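You operate a simulated robot arm through the tools that you are given. There is no shell and no other tool.

You are at the controls of a simulated robot arm. One attempt, no reset.

Task
Seal pouch 73 and put it in the out tray.
Fine: set the dial to the time on its label; switch the sealer off after.
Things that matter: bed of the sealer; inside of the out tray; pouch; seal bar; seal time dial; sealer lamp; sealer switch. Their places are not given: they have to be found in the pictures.

It is judged by the outcome, as a careful person would: the job done as asked, and still so three seconds after it is handed in. It fails if anything else is knocked over, pushed out of place, dropped, spilled or broken. Lids that push on must go on centred and level and be pressed home; caps that screw on are set level and turned clockwise until they are tight.

Robot
A 7-joint arm with a three-finger gripper, fixed in place. Base frame: the origin is at the foot of the arm, x ahead of it, y to its left, z up; the work surface is at about z = 0.86. Units: m, rad, N and s.
Its first joint turns from -2.897 to 2.897 rad. Payload 2.69 kg.
The tool frame sits at the grasp point between the pads (the TCP): z along the fingers, y along the line on which they close. The tips reach 0.03 m beyond it. Largest opening 0.128 m; the body of the gripper starts 0.117 m behind the TCP.
Orientation is told as [roll, pitch, yaw] about the base's x, y, z axes, in that order, counted from this pose: with the fingers straight down and closing along the base's y, the tool's x points along the base's -x, its y along +y and its z along -z.

Tools
- The arm moves only by the tool drive_tool. Its argument "increments" is a list of rows, each a list of 7 numbers: the shift along the tool's x, y, z in units of 50 mm (1.0 is 50 mm), then the turn, a rotation vector about the tool's x, y, z in units of 4 degrees (1.0 is 4 degrees), then the finger opening in m, from 0 to 0.128. In form: [[dx, dy, dz, ax, ay, az, hand], ...]. A call has 1 to 20 rows; each row shifts and turns the commanded pose from where the row before left it, along the tool's axes as they then stand. A call with a number of a shift or a turn outside -1 to 1 is refused whole. Rows are played at 5 a second. More than 0.05 m and 0.15 rad between two rows, or a gripper value outside its range, and nothing of the call is played. A pose out of reach is approached as far as the arm can. The call stops where the force on the tool passes 80 N (or 10 N more than at its start, if that is more) or the arm is blocked; 0.2 s more then pass. Each finger halts on what it meets, pressing with about 22 N; the grip force reading is that of the motor and also rises with nothing between the fingers. The clock runs only during rows and for 0.2 s after the last one: add rows that do not move to give the fingers time. It gives the time, the measured TCP pose, the force on the tool (base axes), the opening and the grip force at its end, in the units of the frame above (readings bear some noise), with the torque about the TCP (base axes, N m) and any sound that the robot's microphone picked up.
- Cameras (640 x 400 px; columns grow to the right, rows downward): "scene" is fixed at [0.2207, 0.4997, 1.4863]; the picture's right is [-0.69, -0.72, 0.00], its down [-0.34, 0.32, -0.88] and it looks along [0.64, -0.61, -0.47] (base axes); focal length 313 px, centre (320, 200). "wrist" rides on the gripper at [0.058, 0.054, -0.131] in the tool frame; the picture's right is [-0.68, 0.74, 0.00], its down [-0.62, -0.57, -0.55] and it looks along [-0.40, -0.37, 0.84] (tool axes); focal length 234 px, centre (320, 200).
- get_image(camera): a new picture of that camera. The clock stands still meanwhile.
- lift_body(by): slides the trunk up (or, below 0, down) by that many m; the arm rides with it, the base frame stays. It gives what a move gives, with no picture.
- locate(camera, pixels): for up to 12 pixels [column, row] of the newest picture of that camera ("zoom" is the newest enlarged one), the place [x, y, z] in the base frame of the surface seen there, good to about 0.003 m. The clock stands still meanwhile.
- close_up(camera, box): a new picture of the part [left, top, right, bottom] of that camera's present view, enlarged. The clock stands still meanwhile.
- job_done(): hands the job in; it is judged then, once.

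Unless the task says otherwise, let go and move clear before handing in.

The tools are called after "Emit:" as a command line: name --pt "numbers of a row" for each row, then --argument value for the rest, lists and objects as JSON in quotes. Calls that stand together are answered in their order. drive_tool: Moves the arm, as the interface text tells. Its arguments: {"type":"object","properties":{"increments":{"type":"array","items":{"type":"array","items":{"type":"number"}}}},"required":["increments"]} The other tools are called the same way: lift_body (by) slides the trunk up or down; get_image (camera) takes a picture; locate (camera, pixels) gives the place of the surface under pixels of a picture; close_up (camera, box) takes an enlarged picture of a part of a camera's view; job_done () hands the job in.

At the start:

```text
t: 0.0
eef_pos: [0.5735, -0.0012, 1.2999]
orientation: [-0.001, 0.0, 0.001]
contact_force: [0.8, 0.3, 0.4]
torque: [0.0, 0.01, -0.01]
opening: 0.1277
grasp_force: 0.0
trunk travel left (down, up): [-0.15, 0.2]
```

scene: 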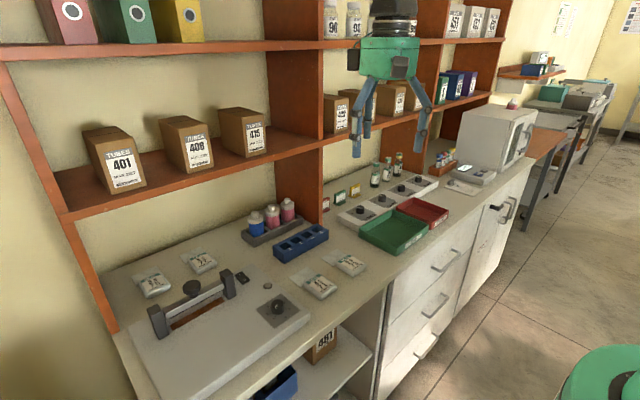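
wrist: 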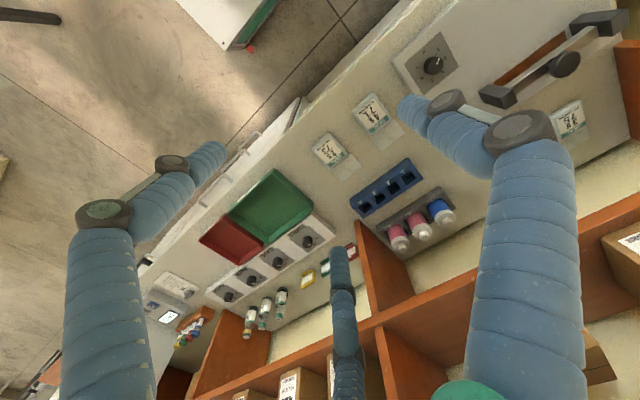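

The scene shows a sealer at lower left (bar near (190,300), dial near (278,305)), four pouches, and green and red trays. I'll take close-ups to read labels.

Emit:
close_up --camera "scene" --box '[100, 230, 340, 380]'

Emit:
close_up --camera "wrist" --box '[300, 0, 640, 212]'

Emit:
close_up --camera "scene" --box '[280, 140, 520, 290]'

```text
2.67 times, centred on (220, 305) of scene
```

zoom: 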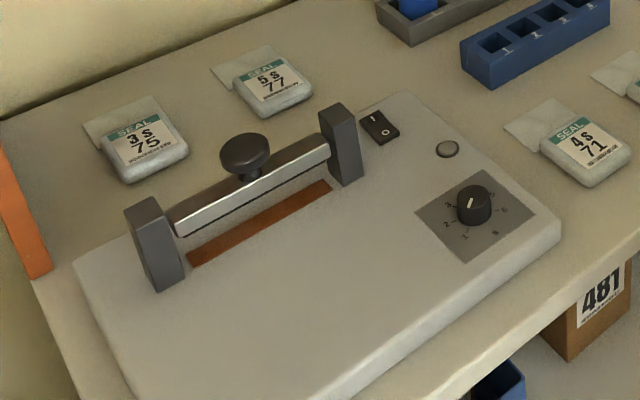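

```text
1.88 times, centred on (470, 106) of wrist
```

zoom: 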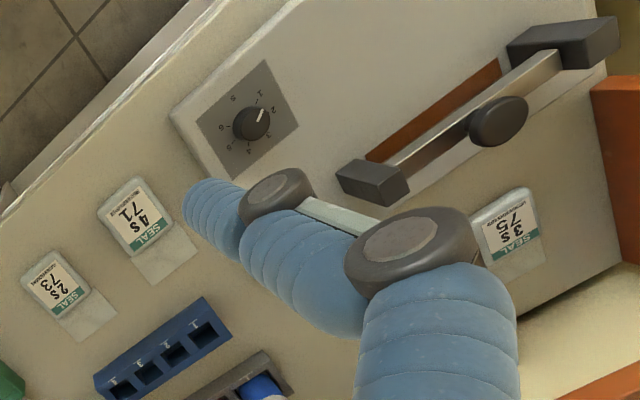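

```text
2.67 times, centred on (400, 215) of scene
```

zoom: 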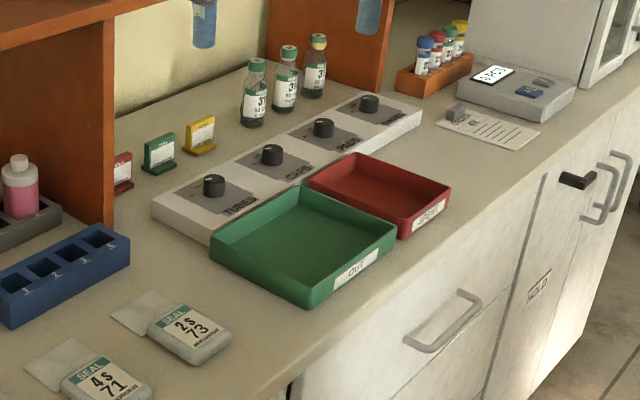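

Pouch 73 (label "2 S") is at about (350,264) in the scene. The green tray reads OUT. Next I'll get the positions of the key items and a closer look at the dial.

Emit:
close_up --camera "scene" --box '[230, 265, 326, 325]'

Emit:
close_up --camera "wrist" --box '[388, 20, 484, 80]'

Emit:
locate --camera "scene" --pixels '[[278, 304], [190, 287], [160, 320], [228, 284], [165, 327], [223, 303], [349, 264], [320, 287], [242, 277], [267, 286], [393, 232], [300, 320]]'

```text
6.67 times, centred on (278, 295) of scene
```

zoom: 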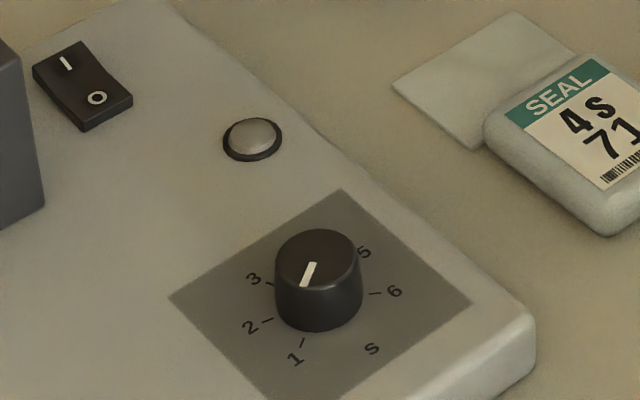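

```text
6.67 times, centred on (436, 50) of wrist
```

zoom: 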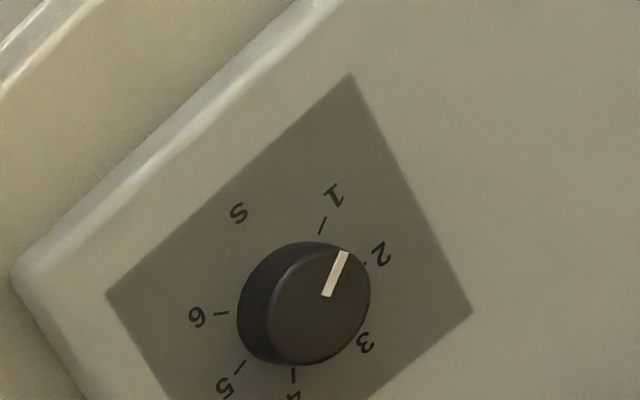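

```text
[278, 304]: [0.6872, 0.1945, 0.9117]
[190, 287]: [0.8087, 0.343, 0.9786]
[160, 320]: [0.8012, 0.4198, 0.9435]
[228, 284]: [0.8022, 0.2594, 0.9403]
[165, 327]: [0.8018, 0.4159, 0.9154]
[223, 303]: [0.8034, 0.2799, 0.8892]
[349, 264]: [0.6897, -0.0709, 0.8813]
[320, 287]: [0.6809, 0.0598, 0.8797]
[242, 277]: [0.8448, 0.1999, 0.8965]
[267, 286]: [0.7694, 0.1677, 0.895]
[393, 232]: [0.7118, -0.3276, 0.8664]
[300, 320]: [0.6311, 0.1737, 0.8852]
```

The dial ticks 1–6 are visible, and the pointer sits somewhere near 1. I'll locate the ticks and pointer ends to work out the angle.

Emit:
locate --camera "zoom" --pixels '[[321, 225], [364, 263], [364, 342], [293, 374], [239, 367], [221, 314], [344, 253], [326, 295], [348, 76], [471, 311], [108, 294], [320, 308]]'

Emit:
close_up --camera "scene" --box '[320, 240, 384, 280]'

Emit:
close_up --camera "scene" --box '[140, 250, 260, 325]'

```text
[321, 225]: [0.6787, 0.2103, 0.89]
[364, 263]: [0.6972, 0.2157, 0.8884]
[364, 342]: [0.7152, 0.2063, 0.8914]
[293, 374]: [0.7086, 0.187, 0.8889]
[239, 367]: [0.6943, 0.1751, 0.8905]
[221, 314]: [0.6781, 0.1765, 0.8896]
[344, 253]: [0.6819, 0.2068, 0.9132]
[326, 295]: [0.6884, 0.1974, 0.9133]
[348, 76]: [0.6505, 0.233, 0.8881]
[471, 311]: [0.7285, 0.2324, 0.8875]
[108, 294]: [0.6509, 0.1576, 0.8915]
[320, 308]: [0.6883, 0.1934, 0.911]
```

```text
10.00 times, centred on (352, 260) of scene
```

zoom: 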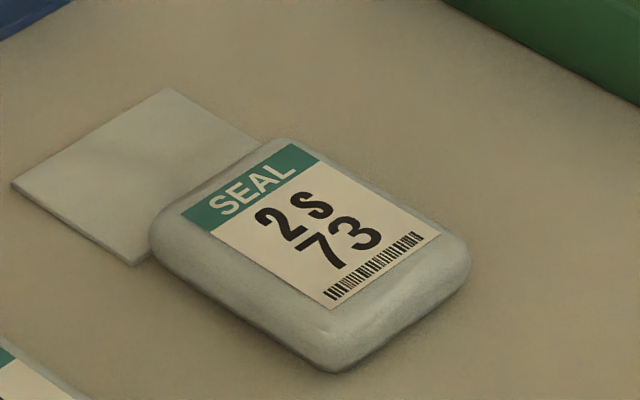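

```text
5.33 times, centred on (200, 288) of scene
```

zoom: 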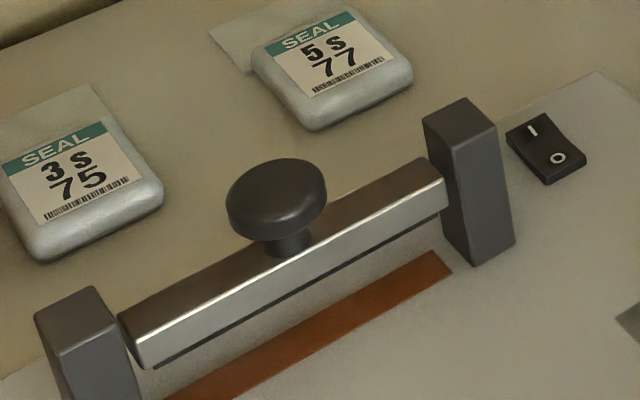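

Ticks 1–6 are spaced 50° around the dial centre of about (0.690,0.195), and the pointer is at about 125°, which is "1". It needs a 50° clockwise turn to reach 2. Now I'll measure the bar, bed and pouch geometry.

Emit:
locate --camera "zoom" --pixels '[[277, 185], [277, 225], [290, 245], [150, 345], [300, 262], [440, 190], [440, 258], [250, 350], [545, 130], [565, 165], [470, 110], [70, 310]]'

Emit:
close_up --camera "scene" --box '[320, 240, 384, 280]'

```text
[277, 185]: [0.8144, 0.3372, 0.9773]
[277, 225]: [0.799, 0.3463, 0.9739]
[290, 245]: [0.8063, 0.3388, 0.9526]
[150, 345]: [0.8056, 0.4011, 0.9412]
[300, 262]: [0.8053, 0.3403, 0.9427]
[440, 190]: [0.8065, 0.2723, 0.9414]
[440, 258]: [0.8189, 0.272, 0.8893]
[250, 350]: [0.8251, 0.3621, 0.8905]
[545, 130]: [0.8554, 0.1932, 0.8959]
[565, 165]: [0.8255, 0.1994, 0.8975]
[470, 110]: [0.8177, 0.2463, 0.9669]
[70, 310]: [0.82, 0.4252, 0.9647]
```

```text
10.00 times, centred on (352, 260) of scene
```

zoom: 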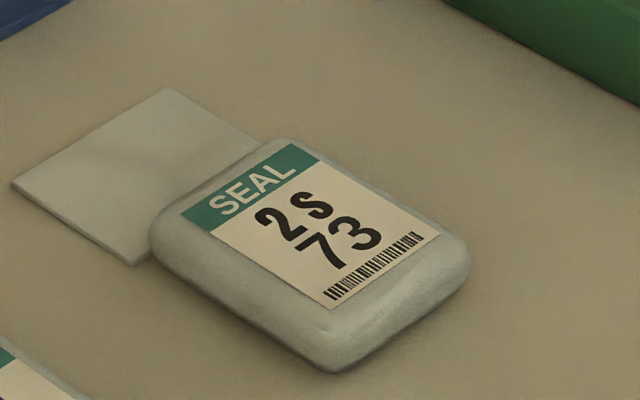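

Emit:
locate --camera "zoom" --pixels '[[167, 92], [16, 184], [133, 260], [150, 165], [260, 140], [180, 210], [285, 145], [330, 308], [440, 232], [337, 370], [468, 260], [310, 225]]'

Emit:
close_up --camera "wrist" --box '[300, 60, 412, 130]'

```text
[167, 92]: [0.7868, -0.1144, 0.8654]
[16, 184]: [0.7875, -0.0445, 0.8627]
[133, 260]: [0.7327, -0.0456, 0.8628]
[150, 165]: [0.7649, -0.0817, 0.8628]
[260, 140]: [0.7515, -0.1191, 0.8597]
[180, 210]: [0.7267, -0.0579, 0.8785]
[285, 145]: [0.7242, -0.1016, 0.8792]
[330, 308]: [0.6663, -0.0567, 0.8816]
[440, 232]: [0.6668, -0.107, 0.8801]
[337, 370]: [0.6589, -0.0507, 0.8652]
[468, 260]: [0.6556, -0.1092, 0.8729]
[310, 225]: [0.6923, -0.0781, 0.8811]
```

```text
5.71 times, centred on (356, 95) of wrist
```

zoom: 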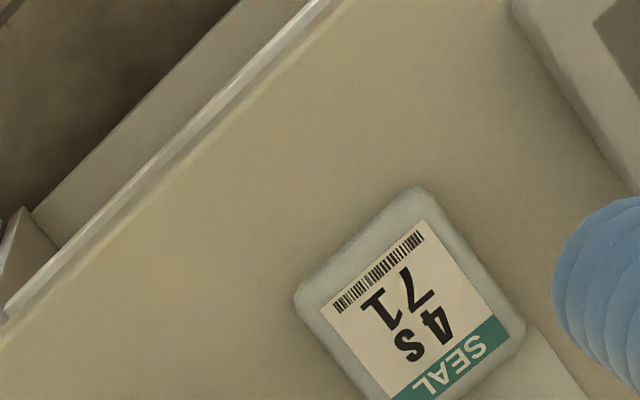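

Pouch 73's body is centred near (0.695,-0.080), with its flap extending to x≈0.787. Next come the strip, posts, shelf clearance and tray dimensions.

Emit:
close_up --camera "scene" --box '[140, 270, 236, 330]'

Emit:
locate --camera "scene" --pixels '[[66, 217], [150, 193], [200, 180], [260, 160], [130, 186], [200, 172], [360, 238], [400, 250], [440, 218], [402, 212], [395, 225], [268, 45]]'

```text
6.67 times, centred on (188, 300) of scene
```

zoom: 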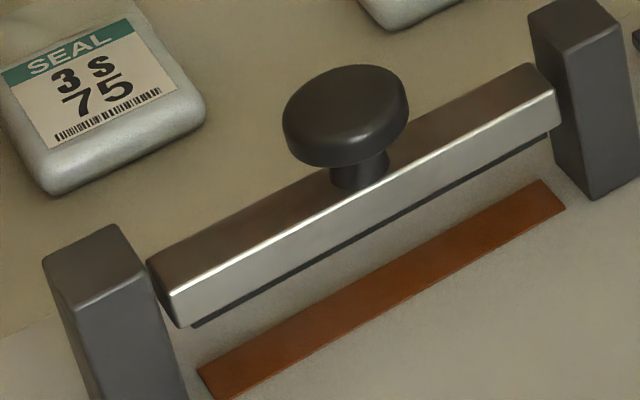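

```text
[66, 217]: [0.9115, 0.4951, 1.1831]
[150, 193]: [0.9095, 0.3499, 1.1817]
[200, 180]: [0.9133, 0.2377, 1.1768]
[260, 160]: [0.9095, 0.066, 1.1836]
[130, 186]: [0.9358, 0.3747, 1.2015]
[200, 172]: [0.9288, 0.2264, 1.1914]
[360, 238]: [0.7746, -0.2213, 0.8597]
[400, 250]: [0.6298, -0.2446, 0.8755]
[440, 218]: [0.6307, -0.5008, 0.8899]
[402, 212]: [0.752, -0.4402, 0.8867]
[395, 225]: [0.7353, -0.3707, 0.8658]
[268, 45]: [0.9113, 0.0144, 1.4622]
```

The shelf's front edge is at x≈0.91, z≈1.18, so I'll tilt the tool when working on the switch. Locating the bar, knob and strip details now.

Emit:
locate --camera "zoom" --pixels '[[348, 105], [348, 75], [290, 110], [405, 95], [200, 372], [232, 395], [538, 185], [560, 207], [190, 318], [548, 130], [520, 75], [165, 262]]'

Emit:
close_up --camera "scene" --box '[226, 262, 274, 292]'

```text
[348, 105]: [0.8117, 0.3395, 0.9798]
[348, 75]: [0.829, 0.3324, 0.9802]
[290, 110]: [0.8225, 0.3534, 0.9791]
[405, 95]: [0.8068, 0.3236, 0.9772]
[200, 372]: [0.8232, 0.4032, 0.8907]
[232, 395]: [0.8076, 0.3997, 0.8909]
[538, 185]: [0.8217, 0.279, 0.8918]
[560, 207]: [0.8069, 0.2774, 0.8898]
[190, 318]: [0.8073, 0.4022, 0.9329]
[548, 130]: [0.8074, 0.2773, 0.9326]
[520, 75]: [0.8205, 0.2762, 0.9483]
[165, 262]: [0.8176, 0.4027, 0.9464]
```

```text
13.33 times, centred on (250, 277) of scene
```

zoom: 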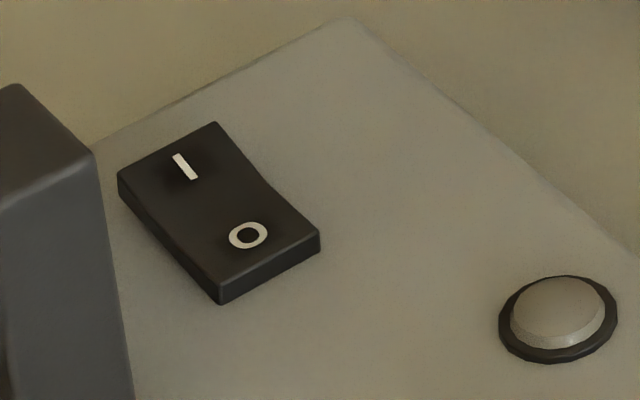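

The strip spans x 0.807–0.823 and y 0.278–0.403, and the bar underside is at about 0.932. I need to find which way the rocker is tilted.

Emit:
locate --camera "zoom" --pixels '[[214, 126], [124, 174], [310, 230], [220, 272], [220, 300], [180, 160], [248, 235], [215, 200], [150, 180], [270, 250], [560, 310], [560, 360]]'

```text
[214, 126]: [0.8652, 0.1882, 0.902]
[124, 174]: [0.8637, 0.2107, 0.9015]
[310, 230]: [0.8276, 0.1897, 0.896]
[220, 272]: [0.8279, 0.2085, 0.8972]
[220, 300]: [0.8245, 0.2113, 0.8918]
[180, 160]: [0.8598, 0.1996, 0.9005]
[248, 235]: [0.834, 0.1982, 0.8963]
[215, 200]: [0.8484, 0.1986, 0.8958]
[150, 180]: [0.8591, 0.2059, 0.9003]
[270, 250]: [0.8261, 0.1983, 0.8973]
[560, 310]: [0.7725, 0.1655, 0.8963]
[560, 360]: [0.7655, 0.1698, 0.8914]
```

The I end (z≈0.9015) is higher than the O end (z≈0.8965), so the sealer is off, and the lamp is grey. I'll move above the dial with a smaller opening and look again.

Emit:
drive_tool --pt "-0.233 0.392 0.5 0 0 0 0.07" --pt "-0.233 0.392 0.5 0 0 0 0.07" --pt "-0.233 0.392 0.5 0 0 0 0.07" --pt "-0.233 0.392 0.5 0 0 0 0.07" --pt "-0.233 0.392 0.5 0 0 0 0.07" --pt "-0.233 0.392 0.5 0 0 0 0.07" --pt "-0.233 0.392 0.5 0 0 0 0.07" --pt "-0.233 0.392 0.5 0 0 0 0.07" --pt "-0.233 0.392 0.5 0 0 0 0.07" --pt "-0.233 0.392 0.5 0 0 0 0.07" --pt "0 0 0 0 0 0 0.07" --pt "0 0 0 0 0 0 0.07"

Emit:
get_image --camera "wrist"

Emit:
get_image --camera "scene"

```text
t: 2.6
eef_pos: [0.6917, 0.1935, 1.05]
orientation: [0.0, 0.0, -0.002]
contact_force: [-0.4, 0.0, 0.3]
torque: [-0.02, 0.01, -0.01]
opening: 0.0702
grasp_force: 0.0
trunk travel left (down, up): [-0.15, 0.2]
```

```text
taken
```

wrist: 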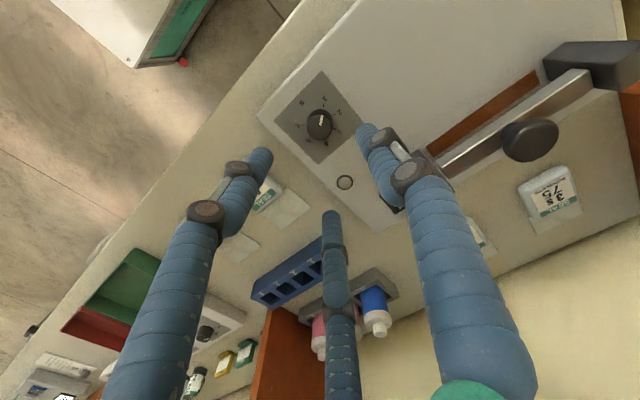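

```text
taken
```

scene: 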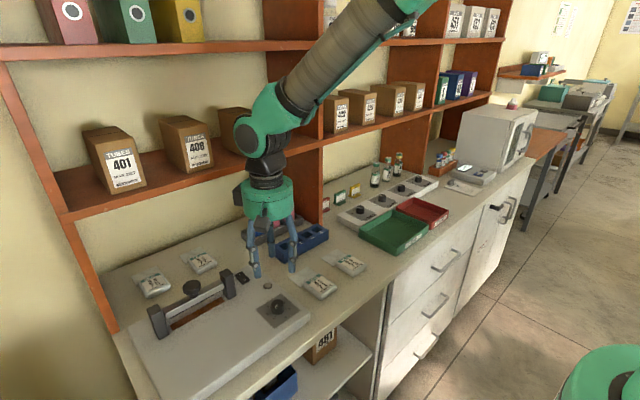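

The wrist picture shows three blue fingers: left (205,210), right (400,160) and middle (335,270). I want to understand the gripper's true shape, so I'll take close-ups.

Emit:
close_up --camera "scene" --box '[210, 170, 338, 290]'

Emit:
close_up --camera "wrist" --box '[240, 80, 400, 180]'

Emit:
locate --camera "wrist" --pixels '[[262, 158], [365, 132], [331, 218], [237, 168], [380, 137], [333, 244], [210, 210], [408, 172], [340, 310]]'

```text
3.33 times, centred on (274, 230) of scene
```

zoom: 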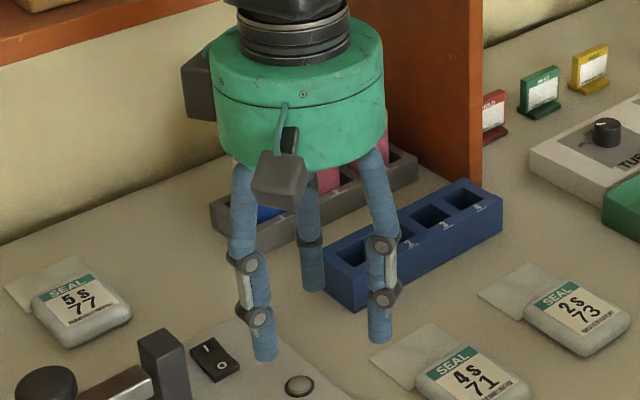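

```text
4.00 times, centred on (320, 130) of wrist
```

zoom: 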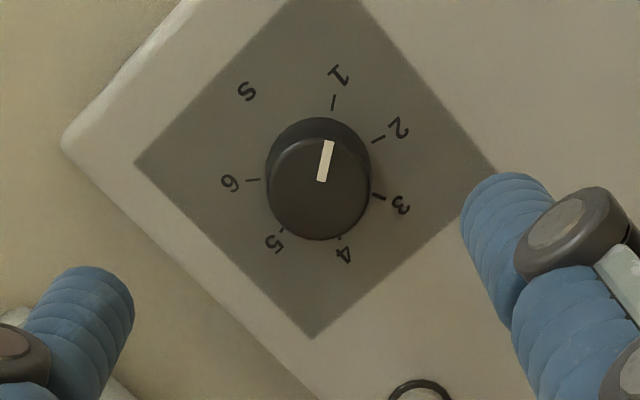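

```text
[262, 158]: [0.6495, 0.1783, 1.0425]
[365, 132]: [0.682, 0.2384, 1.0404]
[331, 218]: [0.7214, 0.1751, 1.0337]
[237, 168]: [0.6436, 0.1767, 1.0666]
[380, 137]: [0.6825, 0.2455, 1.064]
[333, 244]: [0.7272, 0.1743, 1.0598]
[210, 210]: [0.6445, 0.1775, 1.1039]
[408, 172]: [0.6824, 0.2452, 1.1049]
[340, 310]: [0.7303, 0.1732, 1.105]
```

The rendered hand has three fingers around the tool axis, while the text says two. Before touching anything, I'll close the hand in free air to see how the tips behave.

Emit:
drive_tool --pt "0 0 0 0 0 0 0.0" --pt "0 0 0 0 0 0 0.0" --pt "0 0 0 0 0 0 0.0" --pt "0 0 0 0 0 0 0.0"

Emit:
get_image --camera "wrist"

Emit:
close_up --camera "scene" --box '[210, 170, 338, 290]'

```text
t: 3.6
eef_pos: [0.6907, 0.194, 1.0498]
orientation: [0.0, 0.001, -0.002]
contact_force: [0.4, -0.4, -1.0]
torque: [0.02, 0.0, -0.01]
opening: 0.0023
grasp_force: 22.1
trunk travel left (down, up): [-0.15, 0.2]
```

```text
taken
```

wrist: 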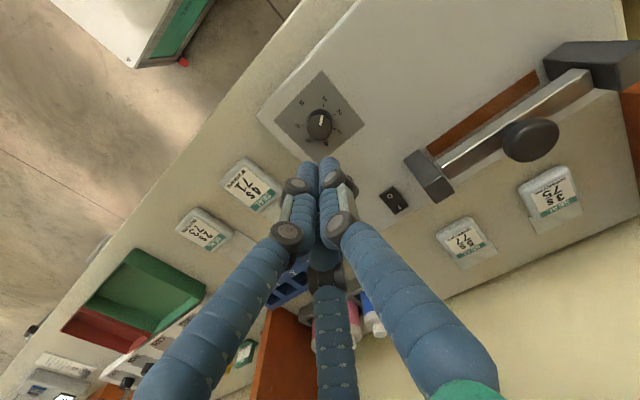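

```text
3.33 times, centred on (274, 230) of scene
```

zoom: 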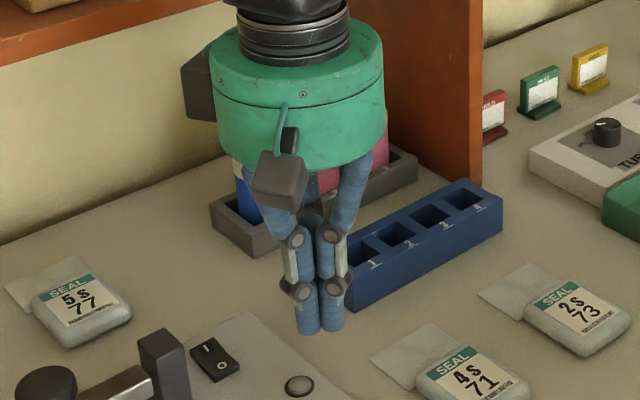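

Closed, the three finger tips meet near pixel (318,165) in the wrist view. I'll locate the tip positions.

Emit:
locate --camera "wrist" --pixels '[[310, 163], [328, 160], [318, 200], [300, 186], [333, 178], [320, 126], [318, 250]]'

Emit:
locate --camera "scene" --pixels '[[270, 268], [276, 268], [272, 260], [277, 260]]'

```text
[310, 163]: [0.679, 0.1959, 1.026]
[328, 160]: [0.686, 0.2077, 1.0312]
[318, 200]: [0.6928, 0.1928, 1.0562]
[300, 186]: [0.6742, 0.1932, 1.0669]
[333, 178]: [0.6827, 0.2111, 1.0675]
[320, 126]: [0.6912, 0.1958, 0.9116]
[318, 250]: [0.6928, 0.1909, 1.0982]
```

```text
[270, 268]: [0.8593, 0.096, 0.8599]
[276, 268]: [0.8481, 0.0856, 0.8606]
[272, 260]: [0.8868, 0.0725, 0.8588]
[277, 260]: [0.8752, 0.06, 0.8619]
```

The knob top centre is at about (0.691,0.195,0.912) and the fingers meet at the tool axis, so a round grip works. I'll open, yaw +25°, and lower around the knob.

Emit:
drive_tool --pt "0 0.02 0 0 0 -0.9 0.07" --pt "0 0 0 0 0 -0.9 0.07" --pt "0 0 0 0 0 -0.9 0.07" --pt "0 0 0 0 0 -0.9 0.07" --pt "0 0 0 0 0 -0.9 0.07" --pt "0 0 0 0 0 -0.9 0.07" --pt "0 0 0 0 0 -0.85 0.07" --pt "0 0 0.6 0 0 0 0.07" --pt "0 0 0.6 0 0 0 0.07" --pt "0 0 0.6 0 0 0 0.07" --pt "0 0 0.4 0 0 0 0.07" --pt "0 0 0 0 0 0 0.07" --pt "0 0 0 0 0 0 0.07"

Emit:
get_image --camera "wrist"

Emit:
get_image --camera "scene"

```text
t: 6.4
eef_pos: [0.6908, 0.1945, 0.9392]
orientation: [-0.002, 0.0, 0.437]
contact_force: [-0.6, -1.2, 0.2]
torque: [-0.03, 0.02, 0.03]
opening: 0.0702
grasp_force: 0.1
trunk travel left (down, up): [-0.15, 0.2]
```

```text
taken
```

wrist: 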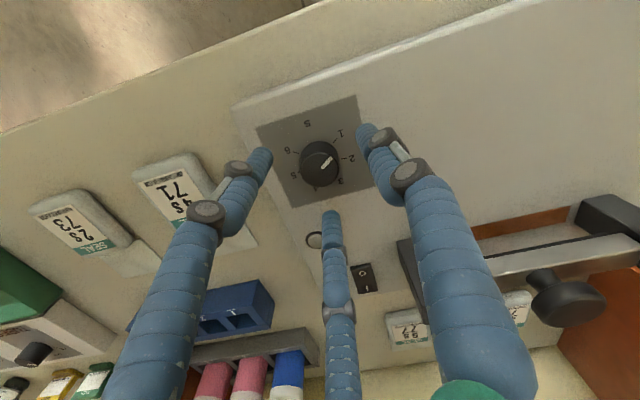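

```text
taken
```

scene: 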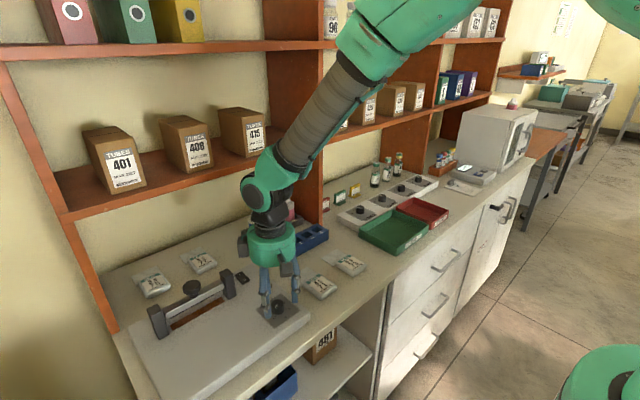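

The knob at (320,160) sits centred between the fingers. I'll lower 15 mm and close on it.

Emit:
drive_tool --pt "0 0 0.15 0 0 0 0.07" --pt "0 0 0.15 0 0 0 0.07" --pt "0 0 0 0 0 0 0.04" --pt "0 0 0 0 0 0 0.03" --pt "0 0 0 0 0 0 0.02" --pt "0 0 0 0 0 0 0.0" --pt "0 0 0 0 0 0 0.0"

Emit:
get_image --camera "wrist"

```text
t: 8.0
eef_pos: [0.6904, 0.1957, 0.9241]
orientation: [0.001, 0.001, 0.437]
contact_force: [-8.1, -1.8, -0.5]
torque: [-0.08, 0.21, -0.03]
opening: 0.0304
grasp_force: 44.5
trunk travel left (down, up): [-0.15, 0.2]
```

```text
taken
```

wrist: 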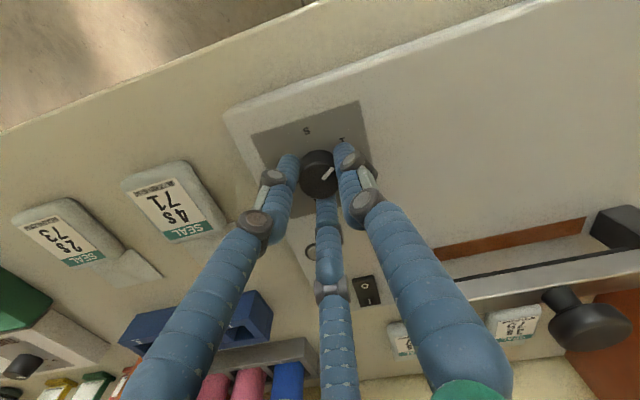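

The fingers hold the knob (opening 0.030). Now I'll turn 50° clockwise, seen from above.

Emit:
drive_tool --pt "0 0 0 0 0 0.9 0.0" --pt "0 0 0 0 0 0.9 0.0" --pt "0 0 0 0 0 0.9 0.0" --pt "0 0 0 0 0 0.9 0.0" --pt "0 0 0 0 0 0.9 0.0" --pt "0 0 0 0 0 0.9 0.0" --pt "0 0 0 0 0 0.9 0.0" --pt "0 0 0 0 0 0.9 0.0" --pt "0 0 0 0 0 0.9 0.0" --pt "0 0 0 0 0 0.9 0.0" --pt "0 0 0 0 0 0.9 0.0" --pt "0 0 0 0 0 0.9 0.0" --pt "0 0 0 0 0 0.9 0.0" --pt "0 0 0 0 0 0.8 0.0" --pt "0 0 0 0 0 0 0.0" --pt "0 0 0 0 0 0 0.0"

Emit:
close_up --camera "wrist" --box '[240, 120, 400, 220]'

Emit:
close_up --camera "scene" --box '[230, 265, 326, 325]'

```text
t: 11.4
eef_pos: [0.691, 0.1948, 0.9252]
orientation: [0.001, 0.001, -0.438]
contact_force: [-19.6, -2.7, -0.8]
torque: [-0.18, 0.78, -0.02]
opening: 0.0304
grasp_force: 45.5
trunk travel left (down, up): [-0.15, 0.2]
```

```text
4.00 times, centred on (320, 170) of wrist
```

zoom: 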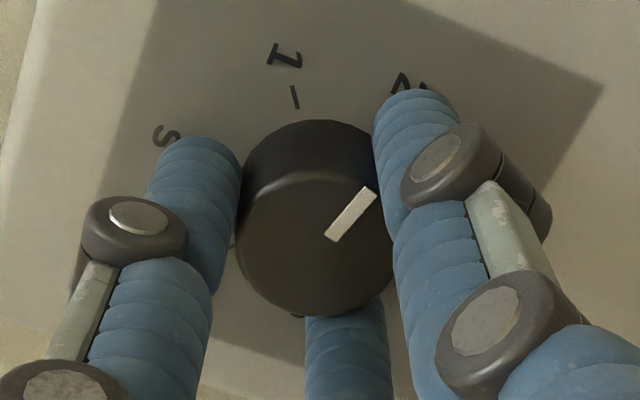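

```text
6.67 times, centred on (278, 295) of scene
```

zoom: 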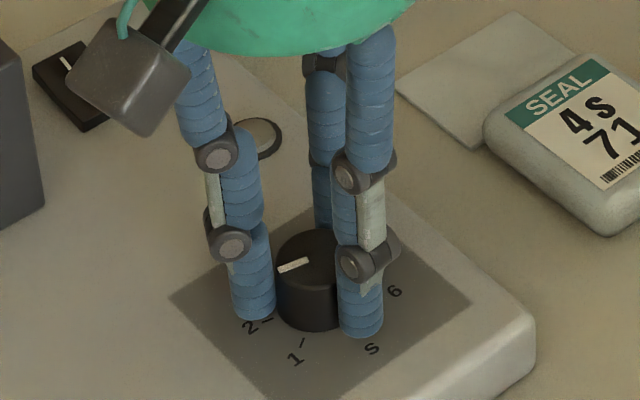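

The pointer appears to have followed and now points toward 2. I'll open, raise clear, and check.

Emit:
drive_tool --pt "0 0 0 0 0 0 0.03" --pt "0 0 0 0 0 0 0.05" --pt "0 0 0 0 0 0 0.07" --pt "0 0 0 0 0 0 0.07" --pt "0 0 -0.3 0 0 0 0.07" --pt "0 0 -0.6 0 0 0 0.07" --pt "0 0 -0.6 0 0 0 0.07" --pt "0 0 -0.6 0 0 0 0.07" --pt "0 0 0 0 0 0 0.07"

Emit:
close_up --camera "wrist" --box '[240, 80, 400, 180]'

Emit:
close_up --camera "scene" --box '[230, 265, 326, 325]'

```text
t: 13.4
eef_pos: [0.6901, 0.1962, 1.0299]
orientation: [0.0, 0.0, -0.436]
contact_force: [-0.8, 0.1, 1.0]
torque: [-0.03, -0.01, -0.03]
opening: 0.0699
grasp_force: 0.0
trunk travel left (down, up): [-0.15, 0.2]
```

```text
4.00 times, centred on (320, 130) of wrist
```

zoom: 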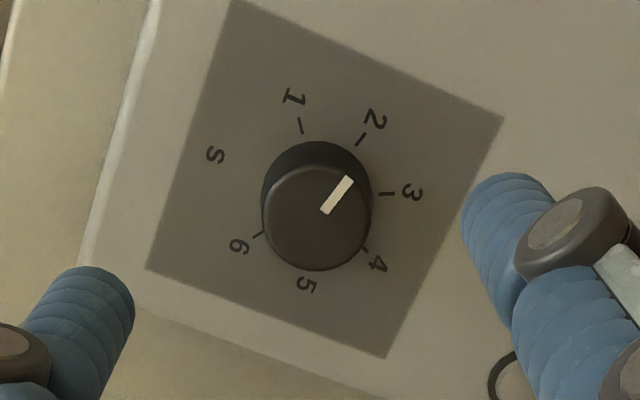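

```text
6.67 times, centred on (278, 295) of scene
```

zoom: 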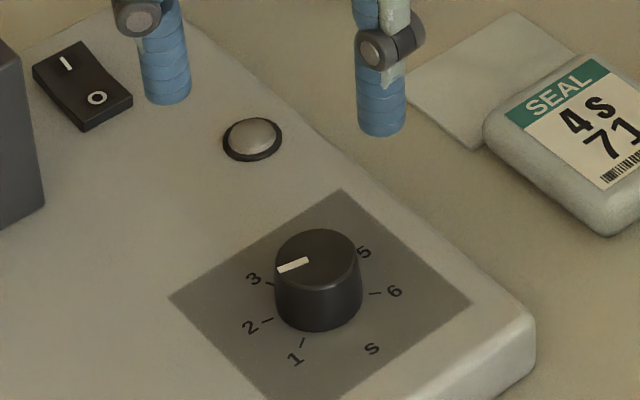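

By triangulation from both views the pointer is at about 76°, and tick 2 is at about 75°, so the dial is on 2. Before gripping the pouch I want to know whether the third finger is physical, so I'll probe at the sealer's bare front edge, where only the third finger would touch.

Emit:
drive_tool --pt "0 0 -0.2 0 0 -0.893 0.1" --pt "0 0 0 0 0 -0.893 0.128" --pt "0 0 0 0 0 -0.893 0.128" --pt "0 0 0 0 0 -0.893 0.128" --pt "0 0 0 0 0 -0.893 0.128" --pt "0 0 0 0 0 -0.893 0.128" --pt "0 0 0 0 0 -0.893 0.128" --pt "0.38 0.596 0 0 0 0 0.128" --pt "0.38 0.596 0 0 0 0 0.128" --pt "0.38 0.596 0 0 0 0 0.128" --pt "0.38 0.596 0 0 0 0 0.128" --pt "0.38 0.596 0 0 0 0 0.128" --pt "0 0 0.5 0 0 0 0.128" --pt "0 0 0.5 0 0 0 0.128" --pt "0 0 0 0 0 0 0.128" --pt "0 0 0 0 0 0 0.128"

Emit:
get_image --camera "wrist"

Emit:
get_image --camera "scene"

```text
t: 16.8
eef_pos: [0.5964, 0.3434, 0.991]
orientation: [0.0, 0.0, -0.002]
contact_force: [-0.5, -0.3, -0.1]
torque: [0.01, -0.01, 0.01]
opening: 0.1279
grasp_force: 0.1
trunk travel left (down, up): [-0.15, 0.2]
```

```text
taken
```

wrist: 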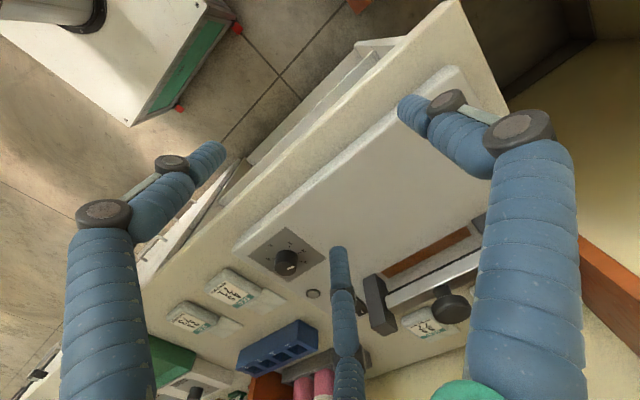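

```text
taken
```

scene: 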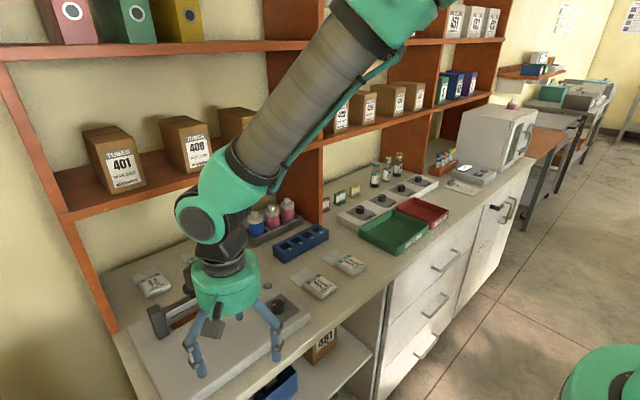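

I'll locate the finger tips and the sealer's front edge before lowering.

Emit:
locate --camera "wrist" --pixels '[[337, 252], [405, 105], [215, 150], [345, 145], [370, 170], [440, 75], [300, 190], [270, 170], [455, 70], [240, 250]]'

Emit:
locate --camera "scene" --pixels '[[200, 372], [275, 355], [188, 345], [230, 360], [240, 372], [225, 380]]'

```text
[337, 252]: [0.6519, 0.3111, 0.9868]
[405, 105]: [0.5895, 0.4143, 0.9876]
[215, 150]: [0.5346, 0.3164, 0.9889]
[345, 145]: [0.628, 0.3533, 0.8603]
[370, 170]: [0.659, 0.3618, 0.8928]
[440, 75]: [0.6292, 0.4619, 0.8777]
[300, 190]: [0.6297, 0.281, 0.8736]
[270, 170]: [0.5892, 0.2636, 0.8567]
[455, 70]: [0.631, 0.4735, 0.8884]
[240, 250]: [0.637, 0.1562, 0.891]
```

```text
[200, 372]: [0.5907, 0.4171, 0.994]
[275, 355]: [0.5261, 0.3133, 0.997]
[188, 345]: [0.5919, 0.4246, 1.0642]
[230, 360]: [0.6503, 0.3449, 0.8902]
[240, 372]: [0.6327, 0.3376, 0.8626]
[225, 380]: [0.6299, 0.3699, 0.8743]
```

Only the rendered third finger (0.655,0.311) lies over the sealer, whose front edge is at x≈0.63 and top at 0.89. I'll lower gently until the tips would be about 1 cm below the bed level.

Emit:
drive_tool --pt "0 0 0.6 0 0 0 0.128" --pt "0 0 0.5 0 0 0 0.128" --pt "0 0 0.15 0 0 0 0.128" --pt "0 0 0.1 0 0 0 0.128" --pt "0 0 0.1 0 0 0 0.128" --pt "0 0 0.1 0 0 0 0.128" --pt "0 0 0.05 0 0 0 0.128"

Emit:
get_image --camera "wrist"

Emit:
close_up --camera "scene" --box '[150, 260, 310, 400]'

```text
t: 18.4
eef_pos: [0.5966, 0.3436, 0.9095]
orientation: [-0.001, 0.001, -0.002]
contact_force: [-0.6, -0.3, 0.1]
torque: [-0.02, 0.01, 0.0]
opening: 0.1278
grasp_force: 0.1
trunk travel left (down, up): [-0.15, 0.2]
```

```text
taken
```

wrist: 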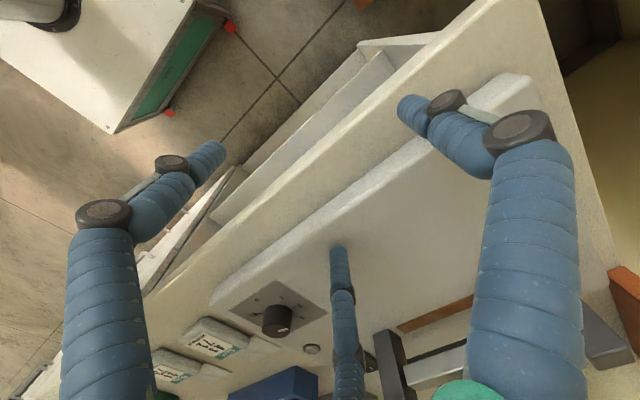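

```text
2.86 times, centred on (230, 330) of scene
```

zoom: 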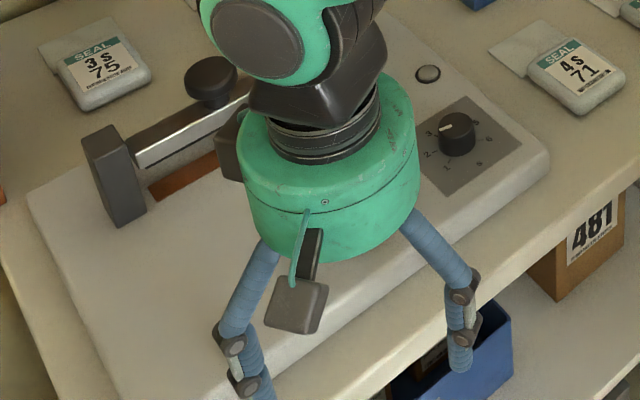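

There is no contact force at TCP z=0.9095, where told tips would be at 0.88 against a bed at 0.89. I'll check the rendered tip heights to make sure the probe is conclusive.

Emit:
locate --camera "wrist" --pixels '[[338, 248], [334, 249], [342, 250], [338, 256], [338, 243], [401, 98], [221, 143]]'

Emit:
drive_tool --pt "0 0 0.1 0 0 0 0.128" --pt "0 0 0.1 0 0 0 0.128" --pt "0 0 0.05 0 0 0 0.128" --pt "0 0 0 0 0 0 0.128"

Emit:
close_up --camera "wrist" --box '[270, 200, 398, 280]'

```text
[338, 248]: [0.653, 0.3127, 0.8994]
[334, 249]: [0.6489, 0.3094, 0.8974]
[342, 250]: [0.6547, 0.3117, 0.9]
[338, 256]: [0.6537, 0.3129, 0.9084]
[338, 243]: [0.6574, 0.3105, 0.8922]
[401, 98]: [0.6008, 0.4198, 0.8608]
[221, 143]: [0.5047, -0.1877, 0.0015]
```

```text
t: 19.4
eef_pos: [0.6008, 0.3443, 0.9046]
orientation: [0.008, -0.012, -0.004]
contact_force: [-2.9, -13.9, 25.9]
torque: [-1.15, -1.62, -1.28]
opening: 0.1291
grasp_force: 0.1
trunk travel left (down, up): [-0.15, 0.2]
stopped in row 4: the force on the tool passed its limit at 81 N (the readings are from after the stop); the commanded pose is now the measured one
```

```text
5.00 times, centred on (334, 240) of wrist
```

zoom: 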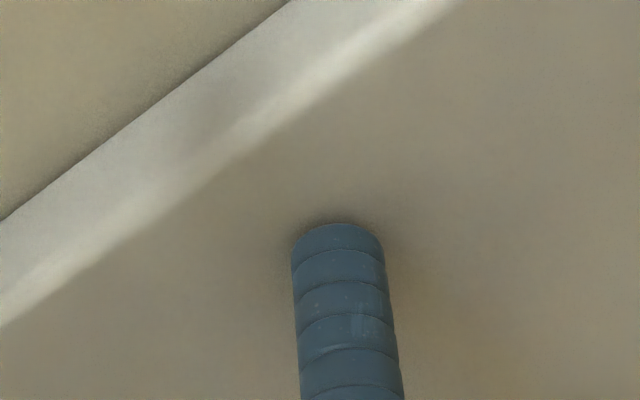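

The contact stopped at TCP z≈0.905 with torque matching the third finger's position, so all three fingers are real, evenly spaced at 120°. I'll back off upward and check that nothing moved, then plan a 3-finger grip.

Emit:
drive_tool --pt "0 0 -0.2 0 0 0 0.128" --pt "0 0 -0.6 0 0 0 0.128" --pt "0 0 -0.6 0 0 0 0.128" --pt "0 0 -0.6 0 0 0 0.128" --pt "0 0 -0.6 0 0 0 0.128" --pt "0 0 0 0 0 0 0.128"

Emit:
get_image --camera "scene"

Emit:
get_image --camera "wrist"

```text
t: 20.8
eef_pos: [0.597, 0.345, 1.0317]
orientation: [0.004, -0.007, -0.002]
contact_force: [0.1, -1.0, -0.8]
torque: [0.01, -0.05, 0.0]
opening: 0.1282
grasp_force: 0.0
trunk travel left (down, up): [-0.15, 0.2]
```

```text
taken
```

scene: 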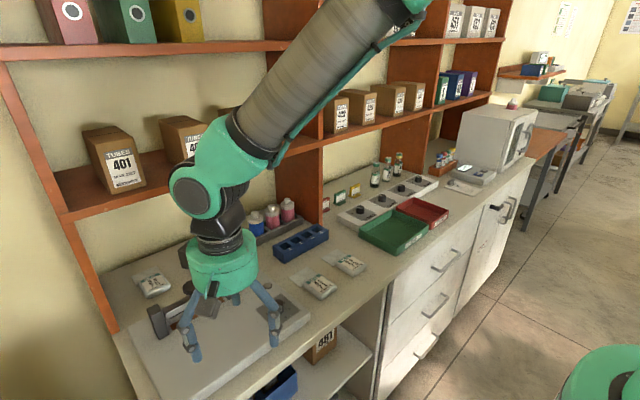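

```text
taken
```

wrist: 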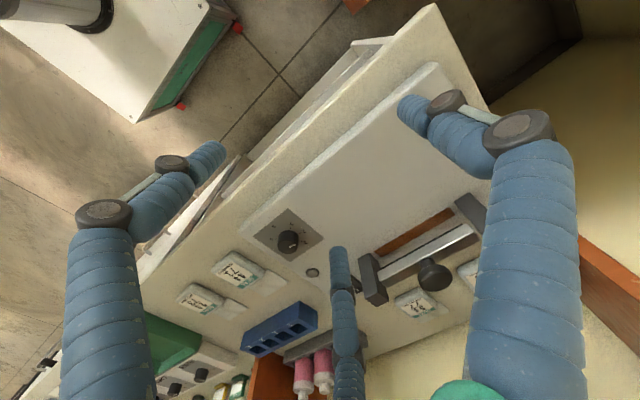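

The sealer looks unmoved. I'll measure tip depth below the TCP at this opening and at a smaller one.

Emit:
close_up --camera "scene" --box '[150, 290, 310, 390]'

```text
4.00 times, centred on (230, 340) of scene
```

zoom: 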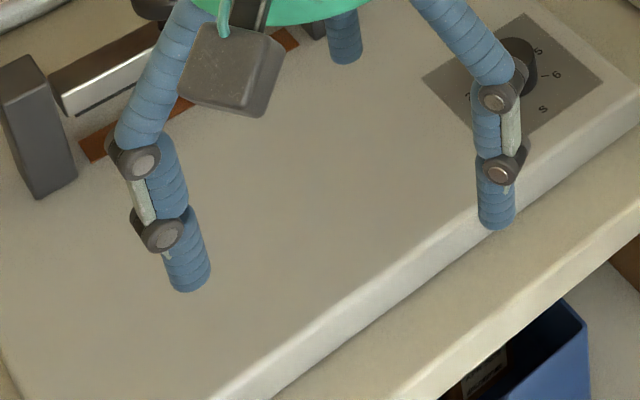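

Emit:
locate --camera "zoom" --pixels '[[190, 288], [190, 275], [205, 283], [172, 255], [497, 226], [497, 215], [345, 58], [160, 235], [135, 160], [345, 40]]'

Emit:
drive_tool --pt "0 0 0 0 0 0 0.11" --pt "0 0 0 0 0 0 0.09" --pt "0 0 0 0 0 0 0.09" --pt "0 0 0 0 0 0 0.09"

Emit:
close_up --camera "scene" --box '[150, 290, 310, 390]'

```text
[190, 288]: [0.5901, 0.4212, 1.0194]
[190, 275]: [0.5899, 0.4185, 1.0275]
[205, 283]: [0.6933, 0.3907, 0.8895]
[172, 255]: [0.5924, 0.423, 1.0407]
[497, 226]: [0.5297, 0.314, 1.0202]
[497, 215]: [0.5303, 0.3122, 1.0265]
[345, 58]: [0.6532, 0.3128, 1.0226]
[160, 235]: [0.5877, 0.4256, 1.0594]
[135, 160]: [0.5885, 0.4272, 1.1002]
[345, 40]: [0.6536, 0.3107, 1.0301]
```

```text
t: 21.8
eef_pos: [0.5978, 0.3451, 1.0308]
orientation: [0.005, -0.006, -0.002]
contact_force: [-0.4, -0.1, 1.1]
torque: [0.01, 0.01, 0.01]
opening: 0.0899
grasp_force: 0.0
trunk travel left (down, up): [-0.15, 0.2]
```

```text
4.00 times, centred on (230, 340) of scene
```

zoom: 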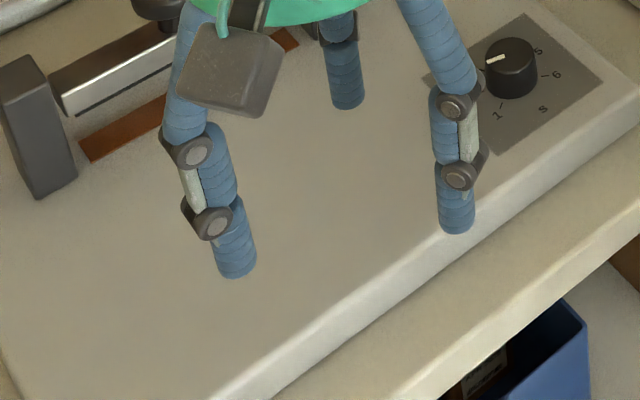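

Emit:
locate --camera "zoom" --pixels '[[235, 275], [235, 265], [457, 231], [457, 222], [347, 107], [347, 95], [210, 225], [190, 155], [458, 178], [335, 30]]'

Emit:
drive_tool --pt "0 0 0 0 0 0 0.07" --pt "0 0 0 0 0 0 0.07" --pt "0 0 0 0 0 0 0.07"

Emit:
close_up --camera "scene" --box '[150, 290, 310, 390]'

```text
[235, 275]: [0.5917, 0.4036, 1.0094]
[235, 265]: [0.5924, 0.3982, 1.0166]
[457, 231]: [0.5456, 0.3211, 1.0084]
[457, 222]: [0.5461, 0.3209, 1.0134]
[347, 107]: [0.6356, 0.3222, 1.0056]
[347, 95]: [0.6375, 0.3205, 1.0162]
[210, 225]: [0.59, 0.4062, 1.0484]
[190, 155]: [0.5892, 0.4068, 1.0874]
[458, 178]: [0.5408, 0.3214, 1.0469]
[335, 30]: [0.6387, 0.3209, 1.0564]
```

```text
t: 22.6
eef_pos: [0.5976, 0.3444, 1.0316]
orientation: [0.004, -0.006, -0.003]
contact_force: [0.8, 0.2, -0.4]
torque: [0.02, 0.0, 0.0]
opening: 0.0701
grasp_force: 0.0
trunk travel left (down, up): [-0.15, 0.2]
```

```text
4.00 times, centred on (230, 340) of scene
```

zoom: 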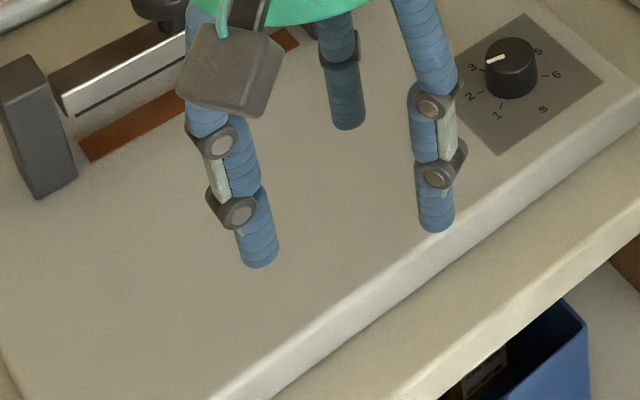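

Emit:
locate --camera "zoom" --pixels '[[258, 265], [258, 258], [438, 229], [438, 222], [348, 127], [348, 118], [237, 212], [220, 145], [512, 50], [490, 60]]'

```text
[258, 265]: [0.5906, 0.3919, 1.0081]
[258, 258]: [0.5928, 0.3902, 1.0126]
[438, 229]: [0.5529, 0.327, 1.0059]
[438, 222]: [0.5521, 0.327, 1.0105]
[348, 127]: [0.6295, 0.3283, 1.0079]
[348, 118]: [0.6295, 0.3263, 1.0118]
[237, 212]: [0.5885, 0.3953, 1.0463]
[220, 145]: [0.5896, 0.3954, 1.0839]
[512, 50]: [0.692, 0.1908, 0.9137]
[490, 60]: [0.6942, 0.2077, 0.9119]
```

Tip depth below the TCP is about 0.014 at 0.128 opening, about 0.024 at 0.09, and about 0.026 at 0.07. I'll move above pouch 73 and yaw -30°, so one finger comes from behind (-x) and the other two from the ±y sides, clear of the flap.

Emit:
drive_tool --pt "-0.193 -0.849 0 0 0 0 0.11" --pt "-0.193 -0.849 0 0 0 0 0.11" --pt "-0.193 -0.849 0 0 0 0 0.11" --pt "-0.193 -0.849 0 0 0 0 0.11" --pt "-0.193 -0.849 0 0 0 0 0.11" --pt "-0.193 -0.849 0 0 0 0 0.11" --pt "-0.193 -0.849 0 0 0 0 0.11" --pt "-0.193 -0.849 0 0 0 0 0.11" --pt "-0.193 -0.849 0 0 0 0 0.11" --pt "-0.193 -0.849 0 0 0 0 0.11" --pt "0 0 0 0 0 0.9375 0.11" --pt "0 0 0 0 0 0.9375 0.11" --pt "0 0 0 0 0 0.9375 0.11" --pt "0 0 0 0 0 0.9375 0.11" --pt "0 0 0 0 0 0.9375 0.11" --pt "0 0 0 0 0 0.9375 0.11" --pt "0 0 0 0 0 0.9375 0.11" --pt "0 0 0 0 0 0.9375 0.11" --pt "0 0 0 0 0 0 0.11"

Emit:
get_image --camera "wrist"

Emit:
get_image --camera "scene"

```text
t: 26.6
eef_pos: [0.6944, -0.0806, 1.0302]
orientation: [0.007, -0.008, -0.526]
contact_force: [-1.0, -0.4, 0.2]
torque: [0.01, 0.02, -0.02]
opening: 0.11
grasp_force: 0.0
trunk travel left (down, up): [-0.15, 0.2]
```

```text
taken
```

wrist: 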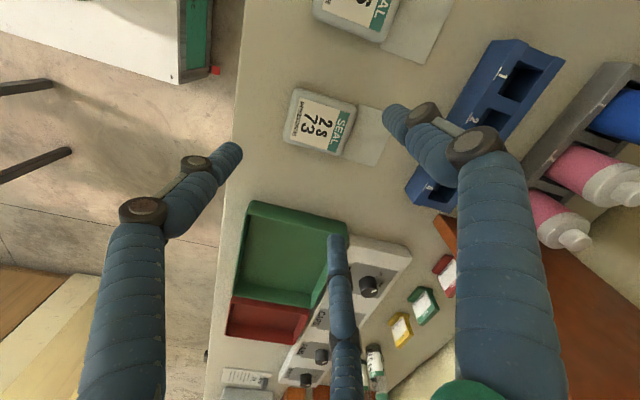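

```text
taken
```

scene: 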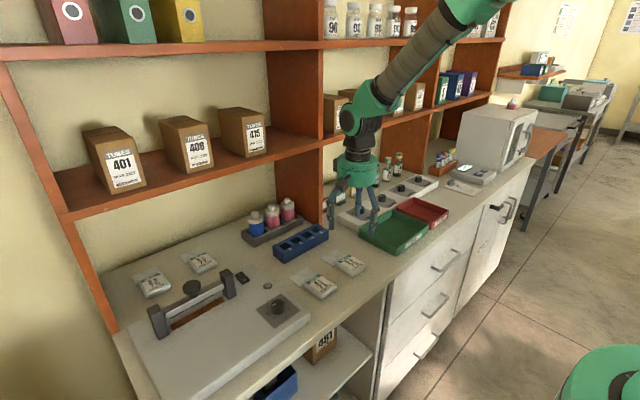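

Pouch 73 is at (320,122) in the wrist view. I'll zoom and locate its edges precisely, plus the blue rack next to the finger.

Emit:
close_up --camera "wrist" --box '[260, 70, 420, 170]'

Emit:
locate --camera "wrist" --pixels '[[408, 192], [488, 45], [440, 205], [420, 170], [392, 112], [236, 152], [335, 240]]'

```text
4.00 times, centred on (340, 120) of wrist
```

zoom: 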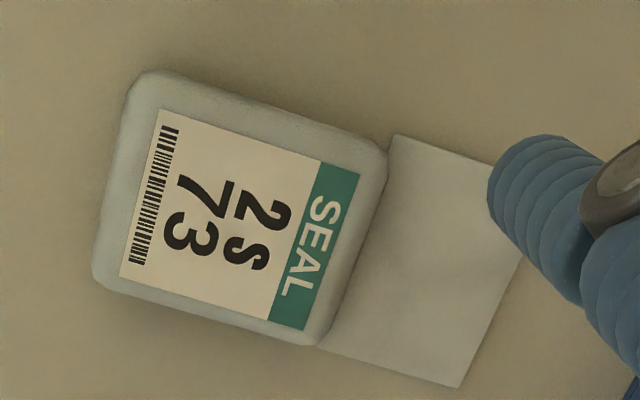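

```text
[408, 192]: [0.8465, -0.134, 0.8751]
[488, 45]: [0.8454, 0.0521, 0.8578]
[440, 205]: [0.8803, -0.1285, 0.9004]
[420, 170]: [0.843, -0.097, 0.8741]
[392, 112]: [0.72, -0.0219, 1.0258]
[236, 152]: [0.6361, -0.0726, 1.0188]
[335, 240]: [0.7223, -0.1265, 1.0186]
```

Emit:
locate --camera "zoom" --pixels '[[118, 182], [140, 80], [98, 275], [365, 235], [387, 155], [318, 338], [255, 108], [205, 313], [240, 210], [395, 140], [460, 385], [130, 180]]'

```text
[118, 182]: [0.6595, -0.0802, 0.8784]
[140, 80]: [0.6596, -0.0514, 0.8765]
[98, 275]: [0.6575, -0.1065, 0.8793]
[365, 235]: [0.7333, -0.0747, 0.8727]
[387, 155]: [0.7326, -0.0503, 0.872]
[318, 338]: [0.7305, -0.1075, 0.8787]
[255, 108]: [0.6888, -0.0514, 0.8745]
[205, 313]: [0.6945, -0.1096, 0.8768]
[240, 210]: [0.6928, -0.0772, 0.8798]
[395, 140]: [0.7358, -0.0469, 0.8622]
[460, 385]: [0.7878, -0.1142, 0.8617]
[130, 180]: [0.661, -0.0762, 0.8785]
```

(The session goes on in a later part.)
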